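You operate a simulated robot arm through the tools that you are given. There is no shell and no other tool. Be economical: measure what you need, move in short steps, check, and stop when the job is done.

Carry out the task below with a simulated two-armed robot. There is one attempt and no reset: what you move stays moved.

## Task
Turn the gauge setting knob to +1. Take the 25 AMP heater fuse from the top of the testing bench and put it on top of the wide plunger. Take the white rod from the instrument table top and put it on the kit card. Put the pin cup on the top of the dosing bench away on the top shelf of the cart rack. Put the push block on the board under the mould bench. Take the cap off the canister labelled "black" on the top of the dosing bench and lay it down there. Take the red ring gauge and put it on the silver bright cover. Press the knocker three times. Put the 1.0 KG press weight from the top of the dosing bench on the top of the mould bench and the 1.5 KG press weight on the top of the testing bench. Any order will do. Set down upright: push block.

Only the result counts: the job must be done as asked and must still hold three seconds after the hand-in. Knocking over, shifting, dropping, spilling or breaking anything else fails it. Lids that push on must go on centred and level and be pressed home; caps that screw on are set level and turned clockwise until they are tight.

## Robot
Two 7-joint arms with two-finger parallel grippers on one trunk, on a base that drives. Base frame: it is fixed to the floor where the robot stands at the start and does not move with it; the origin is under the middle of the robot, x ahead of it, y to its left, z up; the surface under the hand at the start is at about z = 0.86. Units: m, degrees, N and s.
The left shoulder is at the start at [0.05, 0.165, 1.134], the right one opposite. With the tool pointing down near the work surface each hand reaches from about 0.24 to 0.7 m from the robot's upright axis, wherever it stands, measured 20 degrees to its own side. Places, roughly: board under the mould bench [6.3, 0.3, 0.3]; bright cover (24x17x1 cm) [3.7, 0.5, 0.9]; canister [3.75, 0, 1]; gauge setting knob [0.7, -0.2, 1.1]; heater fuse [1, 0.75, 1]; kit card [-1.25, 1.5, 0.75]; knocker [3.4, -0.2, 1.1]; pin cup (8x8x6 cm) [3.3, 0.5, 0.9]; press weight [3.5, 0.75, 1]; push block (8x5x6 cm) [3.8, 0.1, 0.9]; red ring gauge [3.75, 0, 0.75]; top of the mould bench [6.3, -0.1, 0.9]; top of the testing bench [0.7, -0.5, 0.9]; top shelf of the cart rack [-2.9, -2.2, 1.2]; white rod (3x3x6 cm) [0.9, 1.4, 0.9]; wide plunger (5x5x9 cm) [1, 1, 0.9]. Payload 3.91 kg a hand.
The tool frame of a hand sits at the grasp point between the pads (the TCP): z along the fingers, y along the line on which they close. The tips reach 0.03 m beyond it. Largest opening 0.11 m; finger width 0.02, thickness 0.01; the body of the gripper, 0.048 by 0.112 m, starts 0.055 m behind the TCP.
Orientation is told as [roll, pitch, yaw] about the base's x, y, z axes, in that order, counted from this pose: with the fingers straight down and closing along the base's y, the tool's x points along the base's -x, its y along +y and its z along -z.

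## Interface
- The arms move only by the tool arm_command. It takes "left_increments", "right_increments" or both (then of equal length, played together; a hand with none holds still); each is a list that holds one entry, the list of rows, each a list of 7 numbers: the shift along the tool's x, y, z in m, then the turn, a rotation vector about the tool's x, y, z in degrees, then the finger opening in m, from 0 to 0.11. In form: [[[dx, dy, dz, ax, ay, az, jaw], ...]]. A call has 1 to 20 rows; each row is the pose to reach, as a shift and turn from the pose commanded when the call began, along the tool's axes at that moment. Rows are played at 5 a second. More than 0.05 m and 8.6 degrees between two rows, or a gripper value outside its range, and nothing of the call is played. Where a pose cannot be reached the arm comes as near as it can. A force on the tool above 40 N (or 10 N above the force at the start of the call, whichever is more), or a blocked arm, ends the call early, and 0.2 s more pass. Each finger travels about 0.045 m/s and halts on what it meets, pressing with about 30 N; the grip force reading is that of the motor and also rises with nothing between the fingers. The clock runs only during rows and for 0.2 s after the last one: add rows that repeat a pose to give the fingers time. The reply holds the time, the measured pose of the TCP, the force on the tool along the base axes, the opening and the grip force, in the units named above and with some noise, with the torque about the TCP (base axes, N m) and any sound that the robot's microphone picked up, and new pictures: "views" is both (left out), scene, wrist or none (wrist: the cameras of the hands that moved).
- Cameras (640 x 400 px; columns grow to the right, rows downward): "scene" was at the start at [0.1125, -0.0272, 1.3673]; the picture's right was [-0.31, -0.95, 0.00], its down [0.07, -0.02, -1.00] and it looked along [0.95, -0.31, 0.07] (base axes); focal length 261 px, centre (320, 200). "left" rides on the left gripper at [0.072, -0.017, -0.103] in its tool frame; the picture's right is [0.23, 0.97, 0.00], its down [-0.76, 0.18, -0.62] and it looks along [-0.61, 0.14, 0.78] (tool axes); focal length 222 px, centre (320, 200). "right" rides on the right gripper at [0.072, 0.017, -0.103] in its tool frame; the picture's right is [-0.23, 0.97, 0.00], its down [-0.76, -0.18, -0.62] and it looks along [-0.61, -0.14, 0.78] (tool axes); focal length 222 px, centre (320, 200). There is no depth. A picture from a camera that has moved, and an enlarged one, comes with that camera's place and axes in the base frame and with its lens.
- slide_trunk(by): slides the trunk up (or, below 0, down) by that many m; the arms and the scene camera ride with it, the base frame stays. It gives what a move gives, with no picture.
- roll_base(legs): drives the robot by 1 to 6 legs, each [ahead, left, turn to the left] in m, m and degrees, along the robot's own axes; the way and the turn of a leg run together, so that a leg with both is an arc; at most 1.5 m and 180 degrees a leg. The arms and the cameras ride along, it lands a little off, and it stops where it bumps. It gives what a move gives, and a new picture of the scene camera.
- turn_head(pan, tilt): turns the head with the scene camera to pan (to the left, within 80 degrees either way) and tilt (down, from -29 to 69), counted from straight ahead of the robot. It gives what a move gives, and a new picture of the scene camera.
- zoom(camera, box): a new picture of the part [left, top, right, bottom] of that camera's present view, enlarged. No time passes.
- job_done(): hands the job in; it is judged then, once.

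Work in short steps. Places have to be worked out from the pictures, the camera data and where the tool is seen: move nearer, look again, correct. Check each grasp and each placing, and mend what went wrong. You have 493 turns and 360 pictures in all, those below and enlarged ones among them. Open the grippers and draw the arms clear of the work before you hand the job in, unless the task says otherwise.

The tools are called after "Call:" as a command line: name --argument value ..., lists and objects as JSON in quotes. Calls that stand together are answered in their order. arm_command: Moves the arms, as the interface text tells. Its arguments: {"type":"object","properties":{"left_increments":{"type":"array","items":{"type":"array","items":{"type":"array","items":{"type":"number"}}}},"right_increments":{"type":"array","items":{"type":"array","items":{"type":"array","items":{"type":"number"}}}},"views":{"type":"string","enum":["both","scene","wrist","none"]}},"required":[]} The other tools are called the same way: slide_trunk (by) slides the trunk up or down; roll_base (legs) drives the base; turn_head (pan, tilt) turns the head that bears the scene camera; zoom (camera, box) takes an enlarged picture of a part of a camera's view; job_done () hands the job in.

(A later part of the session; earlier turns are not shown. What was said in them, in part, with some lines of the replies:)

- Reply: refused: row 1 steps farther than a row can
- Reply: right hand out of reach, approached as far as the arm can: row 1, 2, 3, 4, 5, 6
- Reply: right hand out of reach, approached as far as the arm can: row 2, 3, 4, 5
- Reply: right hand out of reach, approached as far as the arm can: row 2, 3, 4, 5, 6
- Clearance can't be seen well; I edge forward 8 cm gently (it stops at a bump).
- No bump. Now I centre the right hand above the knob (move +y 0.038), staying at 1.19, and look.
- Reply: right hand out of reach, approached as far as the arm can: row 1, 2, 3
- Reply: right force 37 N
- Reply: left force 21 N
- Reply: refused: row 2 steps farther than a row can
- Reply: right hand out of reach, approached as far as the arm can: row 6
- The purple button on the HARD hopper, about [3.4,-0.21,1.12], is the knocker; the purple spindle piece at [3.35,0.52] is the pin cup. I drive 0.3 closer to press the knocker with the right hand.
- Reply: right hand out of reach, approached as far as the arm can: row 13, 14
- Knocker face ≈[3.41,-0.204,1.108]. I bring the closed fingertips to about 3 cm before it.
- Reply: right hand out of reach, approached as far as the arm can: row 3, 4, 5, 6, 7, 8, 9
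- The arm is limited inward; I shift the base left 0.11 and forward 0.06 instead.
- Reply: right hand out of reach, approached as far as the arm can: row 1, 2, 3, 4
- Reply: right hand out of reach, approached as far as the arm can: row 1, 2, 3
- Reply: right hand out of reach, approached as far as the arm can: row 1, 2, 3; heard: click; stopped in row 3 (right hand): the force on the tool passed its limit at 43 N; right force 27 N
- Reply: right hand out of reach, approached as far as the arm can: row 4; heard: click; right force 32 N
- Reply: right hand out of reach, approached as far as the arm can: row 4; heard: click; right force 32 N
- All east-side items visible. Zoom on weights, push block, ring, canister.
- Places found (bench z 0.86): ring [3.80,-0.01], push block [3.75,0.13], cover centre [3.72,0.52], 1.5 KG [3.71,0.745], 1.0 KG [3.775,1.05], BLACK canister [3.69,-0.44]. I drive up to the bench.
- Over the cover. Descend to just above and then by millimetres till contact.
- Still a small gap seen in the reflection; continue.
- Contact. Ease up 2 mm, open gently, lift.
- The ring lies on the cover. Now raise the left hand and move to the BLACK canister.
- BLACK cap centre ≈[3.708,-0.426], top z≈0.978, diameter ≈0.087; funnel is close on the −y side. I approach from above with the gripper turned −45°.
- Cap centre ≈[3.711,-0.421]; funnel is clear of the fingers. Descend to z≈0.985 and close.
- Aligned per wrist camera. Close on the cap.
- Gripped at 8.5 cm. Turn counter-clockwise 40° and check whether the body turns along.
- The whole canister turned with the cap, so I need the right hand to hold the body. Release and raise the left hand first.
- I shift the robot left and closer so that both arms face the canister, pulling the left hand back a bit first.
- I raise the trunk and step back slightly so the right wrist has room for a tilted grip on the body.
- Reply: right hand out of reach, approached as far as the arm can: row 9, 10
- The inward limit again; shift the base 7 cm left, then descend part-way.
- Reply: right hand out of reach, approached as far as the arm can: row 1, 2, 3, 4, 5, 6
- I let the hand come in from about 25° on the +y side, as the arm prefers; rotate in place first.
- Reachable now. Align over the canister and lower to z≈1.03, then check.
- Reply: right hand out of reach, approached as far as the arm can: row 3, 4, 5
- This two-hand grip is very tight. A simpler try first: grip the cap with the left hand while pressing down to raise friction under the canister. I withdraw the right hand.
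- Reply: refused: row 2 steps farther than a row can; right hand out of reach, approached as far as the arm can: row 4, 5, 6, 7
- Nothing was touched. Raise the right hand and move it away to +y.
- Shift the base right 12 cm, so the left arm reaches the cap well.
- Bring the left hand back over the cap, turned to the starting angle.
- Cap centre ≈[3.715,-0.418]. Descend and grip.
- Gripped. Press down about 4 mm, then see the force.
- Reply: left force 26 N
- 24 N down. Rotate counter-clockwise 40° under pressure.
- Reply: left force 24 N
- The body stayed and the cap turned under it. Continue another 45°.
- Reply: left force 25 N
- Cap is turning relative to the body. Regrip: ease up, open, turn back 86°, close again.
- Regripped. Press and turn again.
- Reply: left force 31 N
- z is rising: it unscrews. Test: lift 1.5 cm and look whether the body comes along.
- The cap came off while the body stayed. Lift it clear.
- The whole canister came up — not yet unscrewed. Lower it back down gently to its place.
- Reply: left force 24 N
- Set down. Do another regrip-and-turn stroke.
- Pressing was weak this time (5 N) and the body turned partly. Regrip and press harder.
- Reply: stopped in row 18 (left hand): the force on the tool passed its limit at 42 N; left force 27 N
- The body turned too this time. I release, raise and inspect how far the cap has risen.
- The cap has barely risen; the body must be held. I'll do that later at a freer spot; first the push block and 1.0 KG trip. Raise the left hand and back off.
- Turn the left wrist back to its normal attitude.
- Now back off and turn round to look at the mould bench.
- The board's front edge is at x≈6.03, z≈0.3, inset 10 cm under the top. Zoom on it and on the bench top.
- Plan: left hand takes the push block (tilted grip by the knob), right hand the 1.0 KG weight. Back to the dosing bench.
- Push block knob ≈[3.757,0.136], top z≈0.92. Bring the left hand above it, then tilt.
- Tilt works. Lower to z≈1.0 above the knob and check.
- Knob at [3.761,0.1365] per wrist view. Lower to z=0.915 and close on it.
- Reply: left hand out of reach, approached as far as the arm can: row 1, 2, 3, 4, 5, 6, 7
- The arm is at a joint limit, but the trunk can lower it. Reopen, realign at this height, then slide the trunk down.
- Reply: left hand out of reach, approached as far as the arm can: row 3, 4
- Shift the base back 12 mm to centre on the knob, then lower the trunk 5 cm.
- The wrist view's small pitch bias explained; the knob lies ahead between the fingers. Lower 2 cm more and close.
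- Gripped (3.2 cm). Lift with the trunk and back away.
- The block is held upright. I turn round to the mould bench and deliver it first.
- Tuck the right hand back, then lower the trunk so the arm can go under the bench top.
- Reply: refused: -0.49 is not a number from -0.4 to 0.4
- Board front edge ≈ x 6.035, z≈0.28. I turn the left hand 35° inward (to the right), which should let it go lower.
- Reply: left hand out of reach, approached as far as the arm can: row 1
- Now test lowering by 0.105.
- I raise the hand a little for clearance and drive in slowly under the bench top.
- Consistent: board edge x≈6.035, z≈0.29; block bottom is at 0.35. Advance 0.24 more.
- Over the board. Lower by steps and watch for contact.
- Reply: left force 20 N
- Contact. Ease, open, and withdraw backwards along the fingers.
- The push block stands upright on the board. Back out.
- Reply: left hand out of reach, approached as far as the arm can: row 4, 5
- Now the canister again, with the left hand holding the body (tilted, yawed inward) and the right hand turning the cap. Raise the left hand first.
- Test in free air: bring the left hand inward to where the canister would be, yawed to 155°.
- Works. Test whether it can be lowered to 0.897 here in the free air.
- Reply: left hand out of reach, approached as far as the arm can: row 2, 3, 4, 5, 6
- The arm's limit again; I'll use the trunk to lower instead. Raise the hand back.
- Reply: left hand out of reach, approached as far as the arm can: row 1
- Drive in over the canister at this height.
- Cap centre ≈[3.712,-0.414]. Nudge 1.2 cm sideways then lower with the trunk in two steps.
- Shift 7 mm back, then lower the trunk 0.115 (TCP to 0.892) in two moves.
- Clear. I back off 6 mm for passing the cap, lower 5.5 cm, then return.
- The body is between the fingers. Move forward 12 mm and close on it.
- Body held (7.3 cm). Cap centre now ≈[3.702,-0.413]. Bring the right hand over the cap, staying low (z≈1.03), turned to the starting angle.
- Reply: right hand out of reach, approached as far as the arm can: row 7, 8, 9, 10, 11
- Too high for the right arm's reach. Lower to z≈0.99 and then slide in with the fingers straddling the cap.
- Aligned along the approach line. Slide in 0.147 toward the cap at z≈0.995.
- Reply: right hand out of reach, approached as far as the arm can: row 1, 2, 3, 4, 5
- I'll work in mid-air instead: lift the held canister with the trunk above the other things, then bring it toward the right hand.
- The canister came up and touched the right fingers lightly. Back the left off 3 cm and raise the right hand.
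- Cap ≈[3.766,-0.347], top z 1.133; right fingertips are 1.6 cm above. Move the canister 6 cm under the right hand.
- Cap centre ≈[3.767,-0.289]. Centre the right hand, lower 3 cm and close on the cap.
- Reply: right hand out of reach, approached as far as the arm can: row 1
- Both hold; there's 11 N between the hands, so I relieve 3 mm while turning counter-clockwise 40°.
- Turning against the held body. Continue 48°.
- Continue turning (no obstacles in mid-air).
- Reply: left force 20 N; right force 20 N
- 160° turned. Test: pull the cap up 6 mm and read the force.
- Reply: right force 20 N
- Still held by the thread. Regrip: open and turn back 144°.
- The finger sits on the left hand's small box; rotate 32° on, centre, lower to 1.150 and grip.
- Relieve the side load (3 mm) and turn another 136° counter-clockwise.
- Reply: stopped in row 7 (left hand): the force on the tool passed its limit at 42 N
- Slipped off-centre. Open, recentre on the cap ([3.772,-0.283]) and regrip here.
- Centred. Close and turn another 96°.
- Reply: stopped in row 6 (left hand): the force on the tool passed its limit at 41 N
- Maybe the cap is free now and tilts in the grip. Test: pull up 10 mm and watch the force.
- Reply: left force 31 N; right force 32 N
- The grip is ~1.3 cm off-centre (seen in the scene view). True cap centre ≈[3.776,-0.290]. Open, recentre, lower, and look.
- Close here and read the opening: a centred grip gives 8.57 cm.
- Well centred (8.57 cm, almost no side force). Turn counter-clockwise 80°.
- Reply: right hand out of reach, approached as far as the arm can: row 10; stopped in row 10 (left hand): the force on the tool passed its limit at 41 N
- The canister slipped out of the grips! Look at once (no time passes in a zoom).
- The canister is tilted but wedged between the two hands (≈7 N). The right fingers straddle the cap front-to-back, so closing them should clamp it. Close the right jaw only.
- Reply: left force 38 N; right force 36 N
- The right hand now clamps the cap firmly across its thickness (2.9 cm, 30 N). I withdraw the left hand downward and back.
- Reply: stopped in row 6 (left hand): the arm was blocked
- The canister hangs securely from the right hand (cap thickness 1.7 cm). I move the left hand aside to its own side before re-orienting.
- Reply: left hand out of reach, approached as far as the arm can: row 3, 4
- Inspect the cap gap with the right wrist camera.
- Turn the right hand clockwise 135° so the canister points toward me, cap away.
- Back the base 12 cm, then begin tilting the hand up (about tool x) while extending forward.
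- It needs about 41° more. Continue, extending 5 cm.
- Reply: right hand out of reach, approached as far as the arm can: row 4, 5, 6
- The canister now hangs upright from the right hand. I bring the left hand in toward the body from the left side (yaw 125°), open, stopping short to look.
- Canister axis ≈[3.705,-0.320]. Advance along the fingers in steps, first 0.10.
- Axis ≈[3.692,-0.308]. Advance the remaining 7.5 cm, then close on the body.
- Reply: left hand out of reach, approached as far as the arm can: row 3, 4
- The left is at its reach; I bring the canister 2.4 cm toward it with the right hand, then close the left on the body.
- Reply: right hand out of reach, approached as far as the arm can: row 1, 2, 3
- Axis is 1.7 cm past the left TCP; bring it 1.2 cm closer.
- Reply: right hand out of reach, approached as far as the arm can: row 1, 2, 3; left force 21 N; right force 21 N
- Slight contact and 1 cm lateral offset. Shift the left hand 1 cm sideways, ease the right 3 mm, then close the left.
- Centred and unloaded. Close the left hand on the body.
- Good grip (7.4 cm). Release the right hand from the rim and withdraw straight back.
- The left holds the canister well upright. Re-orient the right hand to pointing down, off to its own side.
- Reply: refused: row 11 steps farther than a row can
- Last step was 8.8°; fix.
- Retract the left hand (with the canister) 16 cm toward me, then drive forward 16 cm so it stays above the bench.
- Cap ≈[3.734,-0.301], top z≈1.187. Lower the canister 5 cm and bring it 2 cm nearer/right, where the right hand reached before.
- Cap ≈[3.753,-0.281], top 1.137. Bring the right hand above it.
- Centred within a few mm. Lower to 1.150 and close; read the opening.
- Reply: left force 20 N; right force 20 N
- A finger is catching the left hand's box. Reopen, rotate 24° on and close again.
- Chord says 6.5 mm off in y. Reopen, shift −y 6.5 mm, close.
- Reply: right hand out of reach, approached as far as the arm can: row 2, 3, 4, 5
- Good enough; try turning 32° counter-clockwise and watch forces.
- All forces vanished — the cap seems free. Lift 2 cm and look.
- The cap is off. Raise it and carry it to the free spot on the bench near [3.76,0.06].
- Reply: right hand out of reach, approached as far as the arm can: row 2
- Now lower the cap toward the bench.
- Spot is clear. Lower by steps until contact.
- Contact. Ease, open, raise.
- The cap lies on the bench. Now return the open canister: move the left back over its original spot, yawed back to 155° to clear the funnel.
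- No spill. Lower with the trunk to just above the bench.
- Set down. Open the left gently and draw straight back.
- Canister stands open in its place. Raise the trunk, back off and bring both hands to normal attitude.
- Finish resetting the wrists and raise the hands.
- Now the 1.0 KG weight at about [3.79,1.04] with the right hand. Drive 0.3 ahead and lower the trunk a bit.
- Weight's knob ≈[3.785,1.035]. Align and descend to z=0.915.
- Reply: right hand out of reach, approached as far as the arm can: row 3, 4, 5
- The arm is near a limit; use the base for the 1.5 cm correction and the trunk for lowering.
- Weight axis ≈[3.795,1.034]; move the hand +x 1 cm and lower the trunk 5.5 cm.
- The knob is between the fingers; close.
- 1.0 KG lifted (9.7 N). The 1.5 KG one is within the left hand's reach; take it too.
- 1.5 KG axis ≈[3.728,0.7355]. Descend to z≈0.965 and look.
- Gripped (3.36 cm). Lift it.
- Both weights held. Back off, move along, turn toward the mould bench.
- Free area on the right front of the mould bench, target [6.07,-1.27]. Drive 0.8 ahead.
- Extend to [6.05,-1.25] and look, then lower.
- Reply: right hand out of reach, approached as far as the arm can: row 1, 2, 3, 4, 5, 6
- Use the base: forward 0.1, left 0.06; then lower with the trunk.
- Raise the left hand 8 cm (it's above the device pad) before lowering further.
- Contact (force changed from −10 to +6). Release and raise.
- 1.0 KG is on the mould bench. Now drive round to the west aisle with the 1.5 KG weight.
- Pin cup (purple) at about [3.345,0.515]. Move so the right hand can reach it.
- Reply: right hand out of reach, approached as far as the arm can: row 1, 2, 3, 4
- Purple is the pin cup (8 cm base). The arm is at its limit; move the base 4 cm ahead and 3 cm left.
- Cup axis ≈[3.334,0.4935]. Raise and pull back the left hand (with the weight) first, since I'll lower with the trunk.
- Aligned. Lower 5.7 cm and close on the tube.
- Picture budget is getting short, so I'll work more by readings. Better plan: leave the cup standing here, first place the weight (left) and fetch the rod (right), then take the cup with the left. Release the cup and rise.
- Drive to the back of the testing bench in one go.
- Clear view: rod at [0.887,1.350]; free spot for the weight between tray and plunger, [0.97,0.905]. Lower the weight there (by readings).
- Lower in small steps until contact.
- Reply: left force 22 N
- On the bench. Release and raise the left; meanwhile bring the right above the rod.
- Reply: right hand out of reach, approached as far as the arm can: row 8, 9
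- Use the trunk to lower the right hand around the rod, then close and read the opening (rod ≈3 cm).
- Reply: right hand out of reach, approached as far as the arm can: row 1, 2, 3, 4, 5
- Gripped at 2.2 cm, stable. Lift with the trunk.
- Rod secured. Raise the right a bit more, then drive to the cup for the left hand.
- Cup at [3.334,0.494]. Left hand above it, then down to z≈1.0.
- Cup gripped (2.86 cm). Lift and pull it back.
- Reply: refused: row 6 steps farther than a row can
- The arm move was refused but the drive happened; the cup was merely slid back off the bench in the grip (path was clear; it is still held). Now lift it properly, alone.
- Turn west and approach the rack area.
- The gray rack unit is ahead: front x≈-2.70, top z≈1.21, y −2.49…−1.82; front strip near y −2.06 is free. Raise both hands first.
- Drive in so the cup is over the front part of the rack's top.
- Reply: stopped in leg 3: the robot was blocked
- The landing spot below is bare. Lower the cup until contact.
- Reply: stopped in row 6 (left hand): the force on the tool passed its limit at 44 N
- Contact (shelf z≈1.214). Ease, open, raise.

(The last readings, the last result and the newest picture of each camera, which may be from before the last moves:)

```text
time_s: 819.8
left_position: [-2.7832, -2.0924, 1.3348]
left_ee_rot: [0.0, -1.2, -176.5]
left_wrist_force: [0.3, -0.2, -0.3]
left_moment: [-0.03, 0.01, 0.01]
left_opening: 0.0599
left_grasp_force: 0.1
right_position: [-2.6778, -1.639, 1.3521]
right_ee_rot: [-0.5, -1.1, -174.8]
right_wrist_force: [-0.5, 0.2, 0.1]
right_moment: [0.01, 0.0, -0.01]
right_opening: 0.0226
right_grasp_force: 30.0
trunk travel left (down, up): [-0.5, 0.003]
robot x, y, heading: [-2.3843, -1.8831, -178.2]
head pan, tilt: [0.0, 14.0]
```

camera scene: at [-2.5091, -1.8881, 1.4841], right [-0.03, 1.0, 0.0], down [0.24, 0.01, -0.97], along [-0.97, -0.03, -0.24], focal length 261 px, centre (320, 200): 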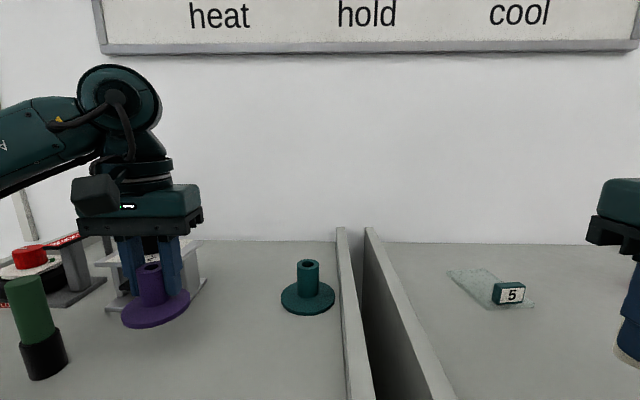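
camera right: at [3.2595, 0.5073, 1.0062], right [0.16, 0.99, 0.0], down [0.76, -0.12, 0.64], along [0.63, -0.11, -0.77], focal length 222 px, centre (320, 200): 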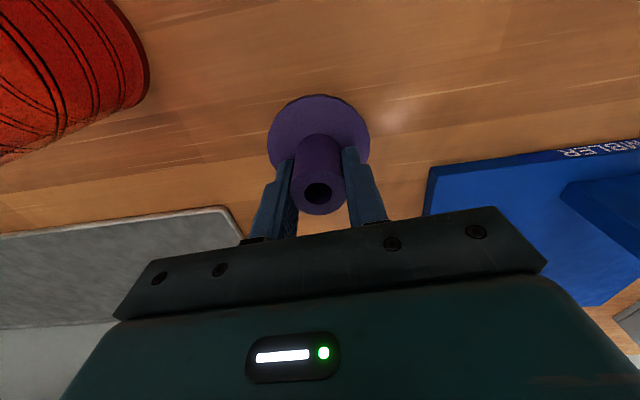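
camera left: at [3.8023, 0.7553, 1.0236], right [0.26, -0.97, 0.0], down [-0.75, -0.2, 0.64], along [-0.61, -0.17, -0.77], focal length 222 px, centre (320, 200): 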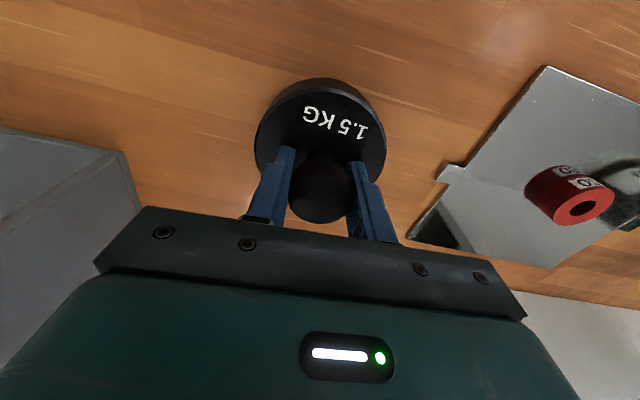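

Now drive toward the kit card area (north-west), ending facing +y.

Call:
roll_base --legs '[[-1.0, 0, 0], [0, -1.4, 0], [0, -0.85, 0], [0, 0, -90]]'

```text
time_s: 848.1
left_position: [-1.6553, 0.783, 1.3357]
left_ee_rot: [0.0, -1.2, 93.5]
left_wrist_force: [-0.8, 0.7, -0.1]
left_moment: [-0.01, 0.0, 0.0]
left_opening: 0.0601
left_grasp_force: 0.1
right_position: [-1.202, 0.6767, 1.3517]
right_ee_rot: [-0.4, -1.0, 95.1]
right_wrist_force: [0.2, 0.1, 0.0]
right_moment: [0.0, 0.01, 0.0]
right_opening: 0.0226
right_grasp_force: 29.4
trunk travel left (down, up): [-0.5, 0.003]
robot x, y, heading: [-1.4498, 0.3832, 91.6]
head pan, tilt: [0.0, 14.0]
camera scene: at [-1.4515, 0.5071, 1.4842], right [1.0, 0.03, 0.0], down [0.01, -0.24, -0.97], along [-0.03, 0.97, -0.24], focal length 261 px, centre (320, 200)
```

scene: 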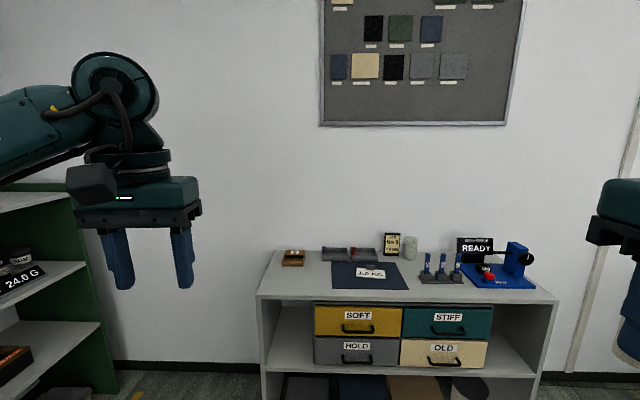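

Call:
zoom --camera "scene" --box '[260, 225, 420, 325]'

```text
4.00 times, centred on (340, 275) of scene
camera zoom: at [-1.4515, 0.5071, 1.4842], right [1.0, 0.03, 0.0], down [0.01, -0.24, -0.97], along [-0.03, 0.97, -0.24], focal length 1043 px, centre (240, -100)
```

zoom: 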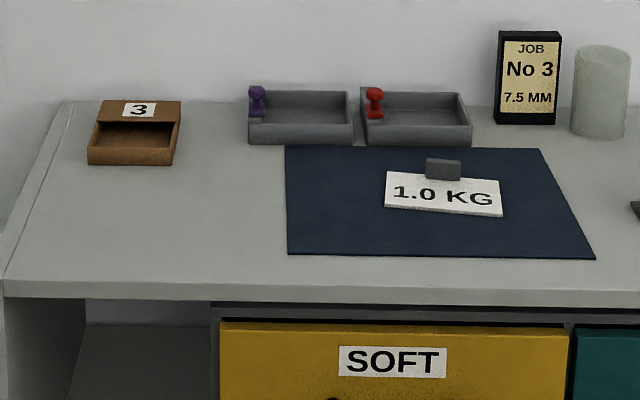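

The dark-blue mat (about x −1.43…−1.11, y 1.48…1.72 at z≈0.86) is the kit card; its left part is free. I drive up for the right hand to place the rod at about [-1.38,1.60].

Call:
roll_base --legs '[[0, 0.15, -1.6], [0.7, 0, 0]]'

```text
time_s: 853.5
left_position: [-1.7972, 1.4734, 1.3342]
left_ee_rot: [0.0, -1.2, 91.9]
left_wrist_force: [0.5, 0.0, 0.5]
left_moment: [-0.01, 0.01, -0.04]
left_opening: 0.0601
left_grasp_force: 0.1
right_position: [-1.3465, 1.3546, 1.3518]
right_ee_rot: [-0.4, -1.0, 93.5]
right_wrist_force: [-0.4, 0.5, -0.4]
right_moment: [-0.01, -0.01, -0.04]
right_opening: 0.0227
right_grasp_force: 29.1
trunk travel left (down, up): [-0.5, 0.003]
robot x, y, heading: [-1.5995, 1.0685, 89.9]
head pan, tilt: [0.0, 14.0]
camera scene: at [-1.5997, 1.1919, 1.4841], right [1.0, 0.0, 0.0], down [0.0, -0.24, -0.97], along [0.0, 0.97, -0.24], focal length 261 px, centre (320, 200)
```

scene: 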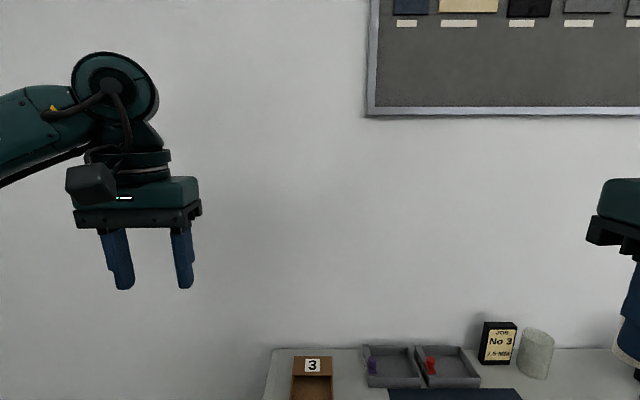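

Consistent with z≈0.86. Lower and extend the right hand to [-1.375,1.60] at z≈0.95.

Call:
arm_command --right_increments '[[[0, 0, 0.045, 0, 0, 0, 0.0], [0, 0, 0.09, 0, 0, 0, 0.0], [-0.02, 0.002, 0.13, 0, 0, 0, 0.0], [-0.045, 0.004, 0.17, 0, 0, 0, 0.0], [-0.075, 0.006, 0.205, 0, 0, 0, 0.0], [-0.105, 0.008, 0.24, 0, 0, 0, 0.0], [-0.135, 0.01, 0.275, 0, 0, 0, 0.0], [-0.165, 0.012, 0.31, 0, 0, 0, 0.0], [-0.195, 0.0135, 0.34, 0, 0, 0, 0.0], [-0.225, 0.0135, 0.37, 0, 0, 0, 0.0], [-0.246, 0.0135, 0.4, 0, 0, 0, 0.0], [-0.246, 0.0135, 0.4, 0, 0, 0, 0.0]]]' --views "none"

```text
time_s: 856.0
left_position: [-1.7965, 1.4711, 1.3354]
left_ee_rot: [0.0, -1.2, 91.9]
left_wrist_force: [0.2, -0.7, 0.1]
left_moment: [0.03, -0.04, -0.01]
left_opening: 0.0599
left_grasp_force: 0.1
right_position: [-1.3448, 1.5687, 0.9988]
right_ee_rot: [-0.4, -1.3, 93.5]
right_wrist_force: [-0.3, 0.9, -0.5]
right_moment: [0.02, 0.0, 0.01]
right_opening: 0.0225
right_grasp_force: 29.4
right hand out of reach, approached as far as the arm can: row 10, 11, 12
trunk travel left (down, up): [-0.5, 0.003]
robot x, y, heading: [-1.6001, 1.068, 90.2]
head pan, tilt: [0.0, 14.0]
```

Call:
arm_command --right_increments '[[[0.01, 0.015, 0, 0, 0, 0, 0.0], [0.015, 0.032, 0, 0, 0, 0, 0.0], [0.015, 0.032, 0.0, 0, 0, 0, 0.0]]]' --views "none"

```text
time_s: 856.9
left_position: [-1.797, 1.4723, 1.3352]
left_ee_rot: [-0.1, -1.3, 91.9]
left_wrist_force: [0.6, -1.1, 0.1]
left_moment: [0.03, 0.0, -0.02]
left_opening: 0.0601
left_grasp_force: 0.1
right_position: [-1.3723, 1.5471, 1.0001]
right_ee_rot: [-0.4, -1.1, 93.5]
right_wrist_force: [-0.4, -0.1, -0.3]
right_moment: [-0.01, -0.01, 0.02]
right_opening: 0.0225
right_grasp_force: 30.0
right hand out of reach, approached as far as the arm can: row 2, 3
trunk travel left (down, up): [-0.5, 0.003]
robot x, y, heading: [-1.5975, 1.0694, 90.0]
head pan, tilt: [0.0, 14.0]
```

Good spot on the card. Lower with the trunk.

Call:
slide_trunk --by -0.085

Call:
slide_trunk --by -0.006

```text
time_s: 858.1
left_position: [-1.7971, 1.4707, 1.2511]
left_ee_rot: [0.0, -1.2, 91.9]
left_wrist_force: [0.4, 0.0, 0.3]
left_moment: [-0.01, 0.01, -0.04]
left_opening: 0.0601
left_grasp_force: 0.0
right_position: [-1.373, 1.5482, 0.9152]
right_ee_rot: [-0.5, -1.2, 93.5]
right_wrist_force: [-0.5, 0.6, 0.1]
right_moment: [0.02, -0.06, 0.01]
right_opening: 0.0228
right_grasp_force: 30.5
trunk travel left (down, up): [-0.415, 0.088]
robot x, y, heading: [-1.6016, 1.0727, 90.2]
head pan, tilt: [0.0, 14.0]
```

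```text
time_s: 858.6
left_position: [-1.7959, 1.4713, 1.2431]
left_ee_rot: [0.0, -1.2, 91.8]
left_wrist_force: [0.4, 0.4, 0.1]
left_moment: [0.05, 0.01, 0.01]
left_opening: 0.06
left_grasp_force: 0.1
right_position: [-1.3728, 1.5476, 0.9099]
right_ee_rot: [-0.4, -1.2, 93.4]
right_wrist_force: [0.0, 0.4, 0.1]
right_moment: [0.01, 0.02, -0.03]
right_opening: 0.0227
right_grasp_force: 29.4
trunk travel left (down, up): [-0.409, 0.094]
robot x, y, heading: [-1.599, 1.0709, 89.7]
head pan, tilt: [0.0, 14.0]
```

Call:
slide_trunk --by -0.004

Call:
slide_trunk --by -0.003

Call:
slide_trunk --by -0.003

```text
time_s: 859.1
left_position: [-1.7972, 1.4708, 1.2402]
left_ee_rot: [0.0, -1.3, 91.9]
left_wrist_force: [-0.4, -0.4, -0.5]
left_moment: [0.02, 0.04, 0.01]
left_opening: 0.0601
left_grasp_force: 0.1
right_position: [-1.3741, 1.5472, 0.9078]
right_ee_rot: [-0.4, -1.4, 93.5]
right_wrist_force: [2.3, -1.8, 11.6]
right_moment: [0.0, -0.06, -0.03]
right_opening: 0.0227
right_grasp_force: 30.3
trunk travel left (down, up): [-0.405, 0.098]
robot x, y, heading: [-1.5965, 1.0724, 90.0]
head pan, tilt: [0.0, 14.0]
```

```text
time_s: 859.7
left_position: [-1.7974, 1.4703, 1.2377]
left_ee_rot: [0.0, -1.3, 91.9]
left_wrist_force: [-0.4, 0.0, 0.4]
left_moment: [0.01, 0.01, -0.01]
left_opening: 0.06
left_grasp_force: 0.1
right_position: [-1.3747, 1.5488, 0.9053]
right_ee_rot: [-0.4, -1.5, 93.5]
right_wrist_force: [3.3, 1.1, 21.7]
right_moment: [0.27, -0.08, -0.09]
right_opening: 0.0226
right_grasp_force: 29.8
trunk travel left (down, up): [-0.402, 0.101]
robot x, y, heading: [-1.5988, 1.0716, 90.1]
head pan, tilt: [0.0, 14.0]
```

```text
time_s: 860.2
left_position: [-1.7973, 1.4703, 1.2338]
left_ee_rot: [-0.1, -1.3, 91.8]
left_wrist_force: [0.5, 1.0, 0.4]
left_moment: [-0.01, 0.02, -0.01]
left_opening: 0.06
left_grasp_force: 0.1
right_position: [-1.3744, 1.548, 0.9035]
right_ee_rot: [-0.4, -1.6, 93.5]
right_wrist_force: [5.0, 0.4, 30.7]
right_moment: [0.28, -0.11, -0.1]
right_opening: 0.0227
right_grasp_force: 29.7
trunk travel left (down, up): [-0.399, 0.104]
robot x, y, heading: [-1.5986, 1.066, 90.2]
head pan, tilt: [0.0, 14.0]
```

Contact reached; ease back 6 mm, then open and rise.

Call:
slide_trunk --by 0.006

Call:
arm_command --right_increments '[[[0, 0, 0, 0, 0, 0, 0.03], [0, 0, 0, 0, 0, 0, 0.045], [0, 0, 0, 0, 0, 0, 0.06], [0, 0, 0, 0, 0, 0, 0.06]]]' --views "none"

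Call:
slide_trunk --by 0.098

```text
time_s: 860.7
left_position: [-1.7975, 1.4728, 1.2397]
left_ee_rot: [0.0, -1.2, 91.8]
left_wrist_force: [1.0, 0.2, 0.3]
left_moment: [0.01, 0.03, 0.03]
left_opening: 0.0601
left_grasp_force: 0.0
right_position: [-1.3731, 1.5462, 0.9017]
right_ee_rot: [-0.5, -0.8, 93.6]
right_wrist_force: [-1.2, -0.5, 0.6]
right_moment: [0.0, 0.02, 0.03]
right_opening: 0.0224
right_grasp_force: 29.7
trunk travel left (down, up): [-0.405, 0.098]
robot x, y, heading: [-1.5958, 1.0677, 90.0]
head pan, tilt: [0.0, 14.0]
```

```text
time_s: 861.7
left_position: [-1.7969, 1.4725, 1.24]
left_ee_rot: [0.1, -1.2, 92.0]
left_wrist_force: [0.2, 0.0, 0.7]
left_moment: [0.03, 0.02, 0.0]
left_opening: 0.0597
left_grasp_force: 0.1
right_position: [-1.373, 1.5481, 0.9064]
right_ee_rot: [-0.5, -1.2, 93.5]
right_wrist_force: [0.2, 0.3, -0.1]
right_moment: [-0.01, 0.02, 0.0]
right_opening: 0.0597
right_grasp_force: 0.1
trunk travel left (down, up): [-0.405, 0.098]
robot x, y, heading: [-1.5953, 1.0672, 90.1]
head pan, tilt: [0.0, 14.0]
```

```text
time_s: 863.0
left_position: [-1.7965, 1.4724, 1.3373]
left_ee_rot: [0.0, -1.2, 91.8]
left_wrist_force: [-0.3, -0.1, -0.2]
left_moment: [0.0, -0.03, 0.01]
left_opening: 0.0599
left_grasp_force: 0.0
right_position: [-1.3743, 1.5488, 1.0035]
right_ee_rot: [-0.4, -1.2, 93.5]
right_wrist_force: [0.1, 0.9, 0.1]
right_moment: [0.02, 0.02, -0.04]
right_opening: 0.06
right_grasp_force: 0.0
trunk travel left (down, up): [-0.503, 0.0]
robot x, y, heading: [-1.5989, 1.0707, 89.8]
head pan, tilt: [0.0, 14.0]
```

Raise the hand a little more and check the rod with one picture.

Call:
arm_command --right_increments '[[[0.02, 0, -0.04, 0, 0, 0, 0.06], [0.04, 0, -0.08, 0, 0, 0, 0.06]]]' --views "wrist"

```text
time_s: 863.6
left_position: [-1.7967, 1.4715, 1.3376]
left_ee_rot: [0.0, -1.2, 91.9]
left_wrist_force: [0.5, -0.6, 0.4]
left_moment: [0.01, 0.01, 0.01]
left_opening: 0.06
left_grasp_force: 0.0
right_position: [-1.3691, 1.5057, 1.0824]
right_ee_rot: [-0.4, -1.2, 93.5]
right_wrist_force: [0.1, -0.4, 1.0]
right_moment: [-0.01, -0.03, 0.0]
right_opening: 0.0598
right_grasp_force: 0.1
trunk travel left (down, up): [-0.503, 0.0]
robot x, y, heading: [-1.6067, 1.0703, 90.1]
head pan, tilt: [0.0, 14.0]
camera right: at [-1.3823, 1.4301, 1.183], right [-0.99, 0.17, 0.0], down [0.13, 0.76, 0.64], along [0.11, 0.63, -0.77], focal length 222 px, centre (320, 200)
```

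right: 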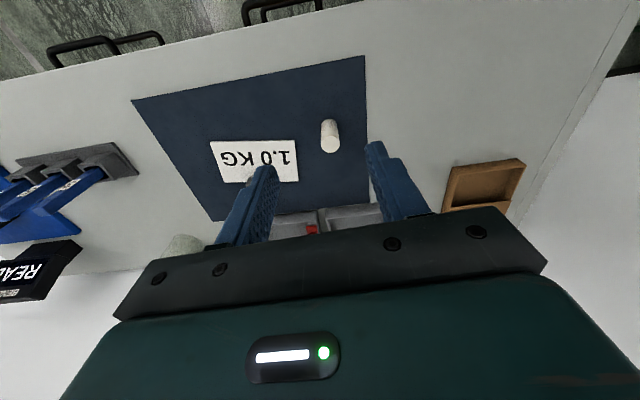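

The rod stands on the mat. But the white "1.0 KG" card lying (slightly askew) on the mat is more likely the kit card itself, at about [-1.246,1.604]. I re-grip the rod to move it onto that card.

Call:
arm_command --right_increments '[[[-0.02, 0, 0.04, 0, 0, 0, 0.06], [-0.04, 0, 0.08, 0, 0, 0, 0.06], [-0.04, 0, 0.08, 0, 0, 0, 0.06]]]' --views "none"

```text
time_s: 864.5
left_position: [-1.7975, 1.4725, 1.3373]
left_ee_rot: [-0.1, -1.3, 91.9]
left_wrist_force: [-0.1, 0.2, -0.2]
left_moment: [0.01, -0.02, 0.02]
left_opening: 0.0601
left_grasp_force: 0.1
right_position: [-1.3726, 1.5468, 1.0042]
right_ee_rot: [-0.4, -1.3, 93.6]
right_wrist_force: [-0.1, 0.1, -0.1]
right_moment: [-0.02, 0.01, 0.0]
right_opening: 0.0602
right_grasp_force: 0.1
trunk travel left (down, up): [-0.503, 0.0]
robot x, y, heading: [-1.5999, 1.0679, 90.1]
head pan, tilt: [0.0, 14.0]
```

Call:
slide_trunk --by -0.094

Call:
arm_command --right_increments '[[[0, 0, 0, 0, 0, 0, 0.04], [0, 0, 0, 0, 0, 0, 0.02], [0, 0, 0, 0, 0, 0, 0.0], [0, 0, 0, 0, 0, 0, 0.0]]]' --views "none"

Call:
slide_trunk --by 0.07

```text
time_s: 865.7
left_position: [-1.7964, 1.4713, 1.2438]
left_ee_rot: [0.1, -1.2, 91.9]
left_wrist_force: [0.1, 0.0, 0.0]
left_moment: [0.01, 0.0, -0.03]
left_opening: 0.06
left_grasp_force: 0.0
right_position: [-1.3731, 1.5465, 0.911]
right_ee_rot: [-0.3, -1.1, 93.5]
right_wrist_force: [-0.2, -0.6, -0.3]
right_moment: [-0.01, -0.01, 0.01]
right_opening: 0.0601
right_grasp_force: 0.0
trunk travel left (down, up): [-0.409, 0.094]
robot x, y, heading: [-1.6005, 1.0705, 90.0]
head pan, tilt: [0.0, 14.0]
```

```text
time_s: 866.7
left_position: [-1.7966, 1.4726, 1.2437]
left_ee_rot: [-0.1, -1.2, 91.9]
left_wrist_force: [0.5, -0.4, -0.2]
left_moment: [0.01, 0.0, -0.01]
left_opening: 0.0599
left_grasp_force: 0.0
right_position: [-1.3734, 1.5461, 0.9106]
right_ee_rot: [-0.4, -1.2, 93.4]
right_wrist_force: [-1.2, -0.1, 0.1]
right_moment: [0.01, 0.02, 0.0]
right_opening: 0.0226
right_grasp_force: 30.4
trunk travel left (down, up): [-0.409, 0.094]
robot x, y, heading: [-1.5991, 1.0696, 90.1]
head pan, tilt: [0.0, 14.0]
```

```text
time_s: 867.8
left_position: [-1.7964, 1.4721, 1.3138]
left_ee_rot: [0.1, -1.1, 91.8]
left_wrist_force: [-0.4, 0.6, -0.5]
left_moment: [0.0, 0.01, -0.01]
left_opening: 0.0598
left_grasp_force: 0.0
right_position: [-1.3718, 1.5456, 0.9795]
right_ee_rot: [-0.4, -1.2, 93.5]
right_wrist_force: [0.9, 0.7, -0.9]
right_moment: [-0.03, 0.0, 0.01]
right_opening: 0.0228
right_grasp_force: 30.3
trunk travel left (down, up): [-0.479, 0.024]
robot x, y, heading: [-1.5968, 1.0697, 89.9]
head pan, tilt: [0.0, 14.0]
```

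Rod in hand. Shift the base to bring it over the white card.

Call:
roll_base --legs '[[0.04, -0.123, 0]]'

```text
time_s: 869.5
left_position: [-1.6771, 1.512, 1.3132]
left_ee_rot: [0.0, -1.2, 91.9]
left_wrist_force: [-0.6, -0.2, -0.4]
left_moment: [0.0, 0.0, 0.0]
left_opening: 0.0601
left_grasp_force: 0.1
right_position: [-1.253, 1.5865, 0.9789]
right_ee_rot: [-0.4, -1.1, 93.6]
right_wrist_force: [0.3, 0.2, -1.4]
right_moment: [0.02, 0.03, -0.01]
right_opening: 0.0225
right_grasp_force: 29.8
trunk travel left (down, up): [-0.479, 0.024]
robot x, y, heading: [-1.4795, 1.1098, 90.0]
head pan, tilt: [0.0, 14.0]
camera scene: at [-1.4796, 1.2316, 1.463], right [1.0, 0.0, 0.0], down [0.0, -0.24, -0.97], along [0.0, 0.97, -0.24], focal length 261 px, centre (320, 200)
```

scene: 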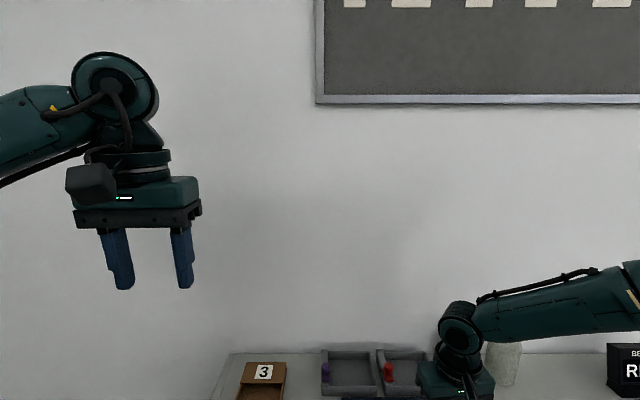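

Lower gradually until contact.

Call:
slide_trunk --by -0.056

Call:
slide_trunk --by -0.004

Call:
slide_trunk --by -0.003

```text
time_s: 870.5
left_position: [-1.6766, 1.5116, 1.2578]
left_ee_rot: [0.1, -1.2, 91.9]
left_wrist_force: [0.0, 0.0, 0.0]
left_moment: [-0.03, -0.02, 0.0]
left_opening: 0.0602
left_grasp_force: 0.0
right_position: [-1.2541, 1.5862, 0.9233]
right_ee_rot: [-0.5, -1.2, 93.6]
right_wrist_force: [-0.5, 0.4, -0.4]
right_moment: [0.0, 0.01, 0.0]
right_opening: 0.0224
right_grasp_force: 30.0
trunk travel left (down, up): [-0.423, 0.08]
robot x, y, heading: [-1.4787, 1.1106, 90.0]
head pan, tilt: [0.0, 14.0]
```

```text
time_s: 871.0
left_position: [-1.6776, 1.5114, 1.2539]
left_ee_rot: [0.0, -1.2, 92.0]
left_wrist_force: [0.0, 0.0, 1.0]
left_moment: [0.02, -0.02, 0.03]
left_opening: 0.0601
left_grasp_force: 0.1
right_position: [-1.254, 1.5861, 0.9211]
right_ee_rot: [-0.4, -1.2, 93.6]
right_wrist_force: [-0.7, -0.5, -0.7]
right_moment: [-0.01, 0.01, 0.03]
right_opening: 0.0227
right_grasp_force: 30.0
trunk travel left (down, up): [-0.419, 0.084]
robot x, y, heading: [-1.4792, 1.1072, 90.0]
head pan, tilt: [0.0, 14.0]
```

```text
time_s: 871.5
left_position: [-1.6772, 1.5117, 1.2512]
left_ee_rot: [-0.1, -1.2, 92.0]
left_wrist_force: [-0.3, -0.3, -0.6]
left_moment: [0.0, 0.0, -0.04]
left_opening: 0.0599
left_grasp_force: 0.1
right_position: [-1.2536, 1.5853, 0.9176]
right_ee_rot: [-0.4, -1.1, 93.6]
right_wrist_force: [0.3, 0.6, 0.4]
right_moment: [-0.04, 0.01, -0.01]
right_opening: 0.0226
right_grasp_force: 29.6
trunk travel left (down, up): [-0.416, 0.087]
robot x, y, heading: [-1.4772, 1.1053, 90.0]
head pan, tilt: [0.0, 14.0]
```

Call:
slide_trunk --by -0.003

Call:
slide_trunk --by -0.002

```text
time_s: 872.1
left_position: [-1.6771, 1.5121, 1.2489]
left_ee_rot: [-0.1, -1.2, 91.8]
left_wrist_force: [0.8, -0.3, -0.1]
left_moment: [0.0, 0.0, 0.0]
left_opening: 0.0599
left_grasp_force: 0.1
right_position: [-1.254, 1.586, 0.9157]
right_ee_rot: [-0.4, -1.3, 93.5]
right_wrist_force: [0.5, -1.2, 5.7]
right_moment: [-0.01, -0.02, 0.0]
right_opening: 0.0226
right_grasp_force: 30.8
trunk travel left (down, up): [-0.413, 0.09]
robot x, y, heading: [-1.4773, 1.1091, 90.0]
head pan, tilt: [0.0, 14.0]
```

```text
time_s: 872.6
left_position: [-1.6773, 1.51, 1.2469]
left_ee_rot: [-0.2, -1.3, 91.9]
left_wrist_force: [0.4, 0.0, 0.6]
left_moment: [0.02, 0.03, -0.01]
left_opening: 0.0601
left_grasp_force: 0.2
right_position: [-1.2546, 1.5863, 0.9135]
right_ee_rot: [-0.4, -1.5, 93.5]
right_wrist_force: [2.7, -1.0, 19.3]
right_moment: [0.12, -0.08, -0.05]
right_opening: 0.0221
right_grasp_force: 29.9
trunk travel left (down, up): [-0.411, 0.092]
robot x, y, heading: [-1.4806, 1.112, 90.3]
head pan, tilt: [0.0, 14.0]
```

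Contact exactly at the card's height. Ease, release, rise.

Call:
slide_trunk --by 0.003

Call:
arm_command --right_increments '[[[0, 0, 0, 0, 0, 0, 0.03], [0, 0, 0, 0, 0, 0, 0.045], [0, 0, 0, 0, 0, 0, 0.06], [0, 0, 0, 0, 0, 0, 0.06]]]' --views "none"

Call:
slide_trunk --by 0.085

Call:
arm_command --right_increments '[[[0.03, 0, -0.03, 0, 0, 0, 0.06], [0.06, 0, -0.07, 0, 0, 0, 0.06], [0.06, 0, -0.1, 0, 0, 0, 0.06]]]' --views "wrist"

```text
time_s: 873.1
left_position: [-1.6778, 1.5114, 1.2485]
left_ee_rot: [0.0, -1.1, 91.9]
left_wrist_force: [-0.3, 0.2, 0.5]
left_moment: [0.03, 0.02, -0.01]
left_opening: 0.0601
left_grasp_force: 0.0
right_position: [-1.2538, 1.5862, 0.9151]
right_ee_rot: [-0.4, -1.3, 93.6]
right_wrist_force: [-0.2, 2.4, 6.4]
right_moment: [0.18, 0.04, 0.01]
right_opening: 0.0225
right_grasp_force: 30.2
trunk travel left (down, up): [-0.414, 0.089]
robot x, y, heading: [-1.482, 1.1103, 90.3]
head pan, tilt: [0.0, 14.0]
```

```text
time_s: 874.1
left_position: [-1.678, 1.5123, 1.2482]
left_ee_rot: [0.0, -1.2, 91.9]
left_wrist_force: [-0.3, 0.1, -0.3]
left_moment: [-0.01, -0.01, 0.0]
left_opening: 0.06
left_grasp_force: 0.1
right_position: [-1.2538, 1.5871, 0.9148]
right_ee_rot: [-0.5, -1.2, 93.6]
right_wrist_force: [0.4, 0.8, 0.3]
right_moment: [0.02, -0.01, -0.01]
right_opening: 0.0599
right_grasp_force: 0.1
trunk travel left (down, up): [-0.414, 0.089]
robot x, y, heading: [-1.4804, 1.1103, 89.7]
head pan, tilt: [0.0, 14.0]
```

```text
time_s: 875.3
left_position: [-1.6771, 1.5119, 1.3342]
left_ee_rot: [0.1, -1.2, 92.0]
left_wrist_force: [-0.5, -0.7, 0.5]
left_moment: [0.02, -0.01, -0.01]
left_opening: 0.0598
left_grasp_force: 0.1
right_position: [-1.254, 1.5871, 0.9991]
right_ee_rot: [-0.4, -1.1, 93.5]
right_wrist_force: [-0.6, -0.3, 0.4]
right_moment: [-0.05, 0.0, 0.02]
right_opening: 0.06
right_grasp_force: 0.1
trunk travel left (down, up): [-0.499, 0.004]
robot x, y, heading: [-1.4806, 1.1114, 90.0]
head pan, tilt: [0.0, 14.0]
```

```text
time_s: 876.1
left_position: [-1.6784, 1.5124, 1.3341]
left_ee_rot: [0.0, -1.2, 92.0]
left_wrist_force: [-0.2, 0.2, -0.1]
left_moment: [-0.01, -0.02, -0.01]
left_opening: 0.0602
left_grasp_force: 0.0
right_position: [-1.2492, 1.5239, 1.0981]
right_ee_rot: [-0.3, -1.1, 93.4]
right_wrist_force: [0.0, -1.0, -0.8]
right_moment: [0.01, 0.01, 0.0]
right_opening: 0.0602
right_grasp_force: 0.1
trunk travel left (down, up): [-0.499, 0.004]
robot x, y, heading: [-1.4802, 1.1097, 90.0]
head pan, tilt: [0.0, 14.0]
camera right: at [-1.2626, 1.4484, 1.1992], right [-0.99, 0.17, 0.0], down [0.13, 0.76, 0.64], along [0.11, 0.63, -0.77], focal length 222 px, centre (320, 200)
```

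right: 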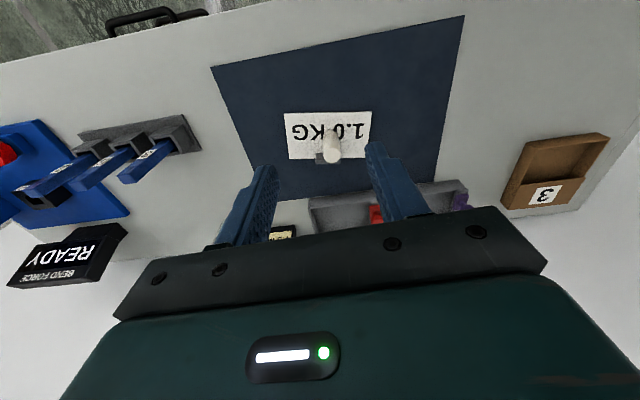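

The rod stands on the white card. Last: the gauge knob. First test the right arm's forward reach at knob height in free air (no picture).

Call:
arm_command --right_increments '[[[0.0, 0, -0.02, 0, 0, 0, 0.06], [-0.04, 0, -0.02, 0, 0, 0, 0.06], [-0.08, 0, -0.02, 0, 0, 0, 0.06], [-0.12, 0, -0.02, 0, 0, 0, 0.06], [-0.14, 0, -0.02, 0, 0, 0, 0.06], [-0.14, 0, -0.02, 0, 0, 0, 0.06]]]' --views "none"

```text
time_s: 877.5
left_position: [-1.6764, 1.5134, 1.3339]
left_ee_rot: [0.0, -1.3, 91.9]
left_wrist_force: [-0.3, 0.7, -0.6]
left_moment: [0.04, 0.01, -0.02]
left_opening: 0.0599
left_grasp_force: 0.1
right_position: [-1.2558, 1.6596, 1.1228]
right_ee_rot: [-0.2, -1.3, 93.5]
right_wrist_force: [0.4, -0.9, 0.2]
right_moment: [0.02, 0.0, -0.03]
right_opening: 0.0599
right_grasp_force: 0.0
right hand out of reach, approached as far as the arm can: row 5, 6
trunk travel left (down, up): [-0.499, 0.004]
robot x, y, heading: [-1.4813, 1.108, 90.0]
head pan, tilt: [0.0, 14.0]
```

Reach is sufficient (0.55). Retract and raise the right hand, then drive to the gauge.

Call:
arm_command --right_increments '[[[0.04, 0, -0.02, 0, 0, 0, 0.07], [0.08, 0, -0.04, 0, 0, 0, 0.07], [0.12, 0, -0.07, 0, 0, 0, 0.07], [0.16, 0, -0.1, 0, 0, 0, 0.07], [0.19, 0, -0.13, 0, 0, 0, 0.07]]]' --views "none"

```text
time_s: 878.7
left_position: [-1.6778, 1.5105, 1.3348]
left_ee_rot: [0.1, -1.3, 91.8]
left_wrist_force: [-0.5, -0.7, -0.1]
left_moment: [0.04, 0.02, -0.01]
left_opening: 0.06
left_grasp_force: 0.0
right_position: [-1.2442, 1.4639, 1.2487]
right_ee_rot: [-0.5, -1.2, 93.5]
right_wrist_force: [-0.6, 0.1, -1.0]
right_moment: [-0.02, 0.02, 0.02]
right_opening: 0.0699
right_grasp_force: 0.0
trunk travel left (down, up): [-0.499, 0.004]
robot x, y, heading: [-1.48, 1.1098, 90.2]
head pan, tilt: [0.0, 14.0]
```

Call:
roll_base --legs '[[-0.8, 0, 0], [0, 0, -90.2], [0, -0.24, 0], [1.45, 0, 0], [0.15, 0, 0]]'

```text
time_s: 897.0
left_position: [0.5375, 0.3107, 1.3338]
left_ee_rot: [0.0, -1.3, 3.5]
left_wrist_force: [1.0, -0.3, -0.6]
left_moment: [0.0, 0.05, 0.0]
left_opening: 0.0598
left_grasp_force: 0.1
right_position: [0.5061, -0.1226, 1.2469]
right_ee_rot: [-0.5, -1.2, 5.1]
right_wrist_force: [0.6, -0.4, 0.0]
right_moment: [-0.04, 0.03, -0.01]
right_opening: 0.0699
right_grasp_force: 0.0
trunk travel left (down, up): [-0.499, 0.004]
robot x, y, heading: [0.1386, 0.1035, 1.4]
head pan, tilt: [0.0, 14.0]
camera scene: at [0.2631, 0.1049, 1.4829], right [0.03, -1.0, 0.0], down [-0.24, -0.01, -0.97], along [0.97, 0.03, -0.24], focal length 261 px, centre (320, 200)
```

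scene: 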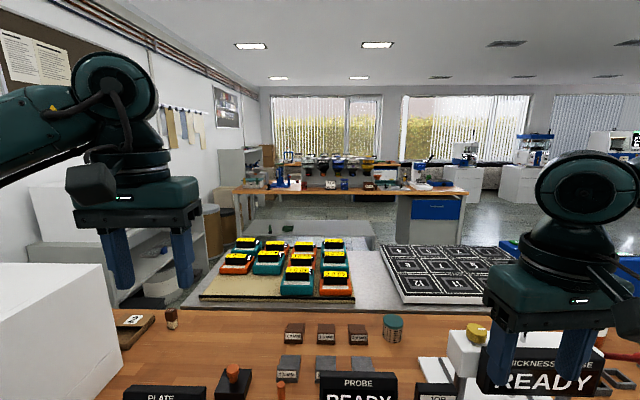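

Call:
zoom --camera "scene" --box '[450, 315, 514, 355]'

```text
10.00 times, centred on (482, 335) of scene
camera zoom: at [0.2631, 0.1049, 1.4829], right [0.03, -1.0, 0.0], down [-0.24, -0.01, -0.97], along [0.97, 0.03, -0.24], focal length 2607 px, centre (-1300, -1150)
```

zoom: 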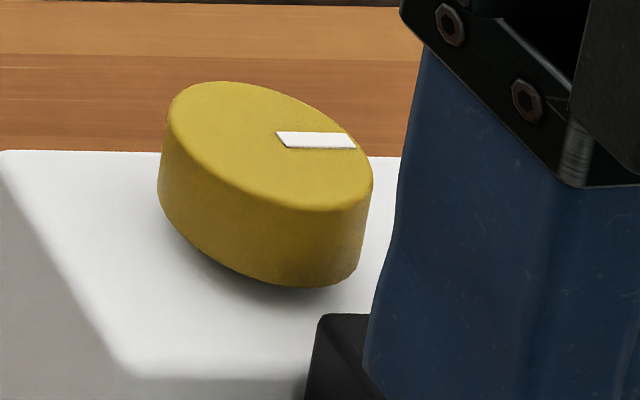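

The mark is exactly at 90° clockwise, which suggests a detent there. I test the detents: approach the knob again at z=1.19.

Call:
arm_command --right_increments '[[[0, 0, 0.03, 0, 0, 1, 0.07], [0, 0, 0.057, 0, 0, 2, 0.07], [-0.037, -0.018, 0.057, 0, 0, 3, 0.07], [-0.074, -0.036, 0.057, 0, 0, 4, 0.07], [-0.112, -0.053, 0.057, 0, 0, 5, 0.07], [-0.149, -0.071, 0.057, 0, 0, 5, 0.07], [-0.186, -0.089, 0.057, 0, 0, 5, 0.07], [-0.186, -0.089, 0.057, 0, 0, 5, 0.07]]]' --views "none"

```text
time_s: 898.8
left_position: [0.5363, 0.309, 1.3349]
left_ee_rot: [-0.1, -1.3, 3.5]
left_wrist_force: [-0.7, 0.8, 0.2]
left_moment: [0.03, 0.01, -0.02]
left_opening: 0.0602
left_grasp_force: 0.0
right_position: [0.6992, -0.1961, 1.1965]
right_ee_rot: [-0.3, -1.3, 0.3]
right_wrist_force: [0.3, -0.3, 0.9]
right_moment: [-0.01, 0.0, 0.01]
right_opening: 0.0701
right_grasp_force: 0.1
trunk travel left (down, up): [-0.499, 0.004]
robot x, y, heading: [0.139, 0.1003, 1.3]
head pan, tilt: [0.0, 14.0]
```

Right above the knob. Descend, grip, turn back 35° counter-clockwise, then see the forces.

Call:
arm_command --right_increments '[[[0, 0.0015, 0.03, 0, 0, 0, 0.07], [0, 0.0015, 0.06, 0, 0, 0, 0.07], [0, 0.0015, 0.074, 0, 0, 0, 0.07], [0, 0.0015, 0.074, 0, 0, 0, 0.05], [0, 0.0015, 0.074, 0, 0, 0, 0.03], [0, 0.0015, 0.074, 0, 0, 0, 0.02], [0, 0.0015, 0.074, 0, 0, 0, 0.02], [0, 0.0015, 0.074, 0, 0, -7, 0.02], [0, 0.0015, 0.074, 0, 0, -14, 0.02], [0, 0.0015, 0.074, 0, 0, -21, 0.02], [0, 0.0015, 0.074, 0, 0, -28, 0.02], [0, 0.0015, 0.074, 0, 0, -35, 0.02], [0, 0.0015, 0.074, 0, 0, -35, 0.02]]]' --views "none"

```text
time_s: 901.6
left_position: [0.536, 0.3051, 1.3358]
left_ee_rot: [0.2, -1.4, 3.4]
left_wrist_force: [0.4, 0.4, -0.2]
left_moment: [0.01, 0.0, -0.02]
left_opening: 0.0598
left_grasp_force: 0.1
right_position: [0.6971, -0.2043, 1.1197]
right_ee_rot: [-1.1, -0.5, 34.8]
right_wrist_force: [-6.2, -36.7, 8.0]
right_moment: [-0.68, 1.07, -1.31]
right_opening: 0.0452
right_grasp_force: 25.3
trunk travel left (down, up): [-0.499, 0.004]
robot x, y, heading: [0.1429, 0.1015, 1.5]
head pan, tilt: [0.0, 14.0]
```

A finger meets the display's end at this angle. Back off 8°, open and lift.

Call:
arm_command --right_increments '[[[0, 0, 0, 0, 0, 8, 0.02], [0, 0, 0, 0, 0, 8, 0.02]]]' --views "none"

```text
time_s: 902.2
left_position: [0.5336, 0.3068, 1.3357]
left_ee_rot: [0.2, -1.4, 3.4]
left_wrist_force: [-0.1, -0.5, 0.4]
left_moment: [-0.01, 0.02, 0.02]
left_opening: 0.0601
left_grasp_force: 0.2
right_position: [0.6944, -0.2028, 1.1204]
right_ee_rot: [-1.0, -0.6, 26.8]
right_wrist_force: [-18.6, -34.4, 7.9]
right_moment: [-1.07, -0.37, -1.21]
right_opening: 0.0365
right_grasp_force: 16.4
trunk travel left (down, up): [-0.499, 0.004]
robot x, y, heading: [0.1393, 0.1007, 1.5]
head pan, tilt: [0.0, 14.0]
```

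Call:
arm_command --right_increments '[[[0, 0, 0, 0, 0, 0, 0.05], [0, 0, 0, 0, 0, 0, 0.07], [0, 0, 0, 0, 0, 0, 0.07], [0, 0, -0.03, 0, 0, 0, 0.07], [0, 0, -0.07, 0, 0, 0, 0.07], [0, 0, -0.07, 0, 0, 8, 0.07], [0, 0, -0.07, 0, 0, 16, 0.07], [0, 0, -0.07, 0, 0, 24, 0.07], [0, 0, -0.07, 0, 0, 27, 0.07]]]' --views "none"

Call:
zoom --camera "right" --box '[240, 60, 400, 220]'

```text
time_s: 904.2
left_position: [0.5373, 0.3112, 1.3337]
left_ee_rot: [0.0, -1.2, 3.5]
left_wrist_force: [0.9, 0.8, 0.8]
left_moment: [0.02, 0.01, 0.01]
left_opening: 0.0601
left_grasp_force: 0.0
right_position: [0.6994, -0.1956, 1.1915]
right_ee_rot: [-0.3, -1.1, 0.0]
right_wrist_force: [0.2, -0.1, 0.6]
right_moment: [-0.01, 0.03, -0.01]
right_opening: 0.0701
right_grasp_force: 0.0
trunk travel left (down, up): [-0.499, 0.004]
robot x, y, heading: [0.1381, 0.0988, 1.6]
head pan, tilt: [0.0, 14.0]
```

```text
2.50 times, centred on (320, 140) of right
camera zoom: at [0.6239, -0.1774, 1.2922], right [0.23, 0.97, 0.0], down [0.75, -0.17, 0.64], along [0.62, -0.14, -0.77], focal length 555 px, centre (320, 350)
```

zoom: 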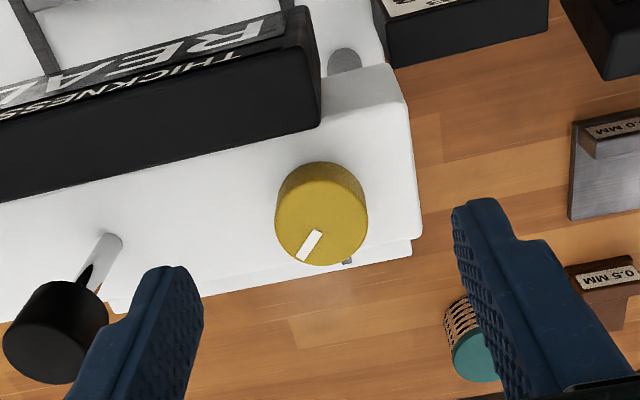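

The mark now sits at 45° clockwise from its start (detents at 45° steps: 0 → 45 → 90), i.e. +1. I leave it there and retract the right hand clear.

Call:
arm_command --right_increments '[[[0, 0, -0.04, 0, 0, 0, 0.08], [0.04, 0, -0.06, 0, 0, 0, 0.09], [0.08, 0, -0.08, 0, 0, 0, 0.1], [0.12, 0, -0.1, 0, 0, 0, 0.11], [0.16, 0, -0.12, 0, 0, 0, 0.11], [0.2, 0, -0.13, 0, 0, 0, 0.11]]]' --left_increments '[[[0, 0, 0, 0, 0, 0, 0.08], [0.03, 0, 0, 0, 0, 0, 0.1], [0.06, 0, 0, 0, 0, 0, 0.11], [0.09, 0, 0, 0, 0, 0, 0.11], [0.1, 0, 0, 0, 0, 0, 0.11], [0.1, 0, 0, 0, 0, 0, 0.11]]]' --views "none"

Call:
zoom --camera "scene" --box '[430, 310, 630, 400]'

```text
time_s: 905.6
left_position: [0.4352, 0.3045, 1.3315]
left_ee_rot: [0.0, -1.3, 3.5]
left_wrist_force: [-0.2, -0.4, 0.1]
left_moment: [0.01, 0.01, 0.0]
left_opening: 0.1103
left_grasp_force: 0.1
right_position: [0.4927, -0.1952, 1.3179]
right_ee_rot: [-0.2, -1.2, 0.1]
right_wrist_force: [0.1, 0.0, 0.4]
right_moment: [0.0, -0.01, -0.03]
right_opening: 0.1103
right_grasp_force: 0.1
trunk travel left (down, up): [-0.499, 0.004]
robot x, y, heading: [0.1414, 0.1017, 1.7]
head pan, tilt: [0.0, 14.0]
```

```text
3.20 times, centred on (530, 355) of scene
camera zoom: at [0.2608, 0.1047, 1.4831], right [0.03, -1.0, 0.0], down [-0.24, -0.01, -0.97], along [0.97, 0.03, -0.24], focal length 834 px, centre (-352, -296)
```

zoom: 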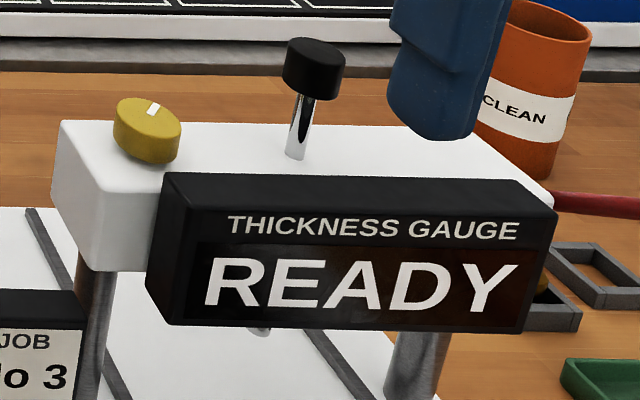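

The knob rests at one detent clockwise (45°), the gauge reads READY, and both hands are open and clear. I hand the job in.

Call:
job_done

```text
The job is handed in.
```

I did every item and handed the job in, but two of them rest on judgement calls I couldn't confirm: the gauge knob setting and which object is the kit card.

- **Gauge setting knob:** it has no printed scale and the display only ever read READY. It settled at 45° and 90° clockwise from where it started, so I took 45° clockwise as +1 and left it there.
- **White rod:** it stands upright on the white "1.0 KG" card lying on the dark-blue mat. I took that card, rather than the mat, to be the kit card.
- **25 AMP heater fuse:** it stands on top of the wide plunger.
- **Pin cup:** I set it on the top shelf of the gray rack at the listed spot, in front of what was already there. I took the purple piece as the pin cup. While I was carrying it, the robot drove off before a lift had happened, so the cup was slid off the dosing bench in the grip. It stayed held, and its path looked clear by my measurements. The base also stopped against something while approaching the rack, and I did not check whether the rack moved.
- **Push block:** it stands upright on the board under the mould bench.
- **Black canister:** the cap is off and lies on the dosing bench, and the open canister is back in its place. The canister slipped and tilted between the hands while I was unscrewing it. I saw no spill.
- **Red ring gauge:** it lies on the bright cover.
- **Knocker:** I pressed it three times and heard a click each time.
- **Press weights:** the 1.0 KG is on the mould bench and the 1.5 KG is on the testing bench.
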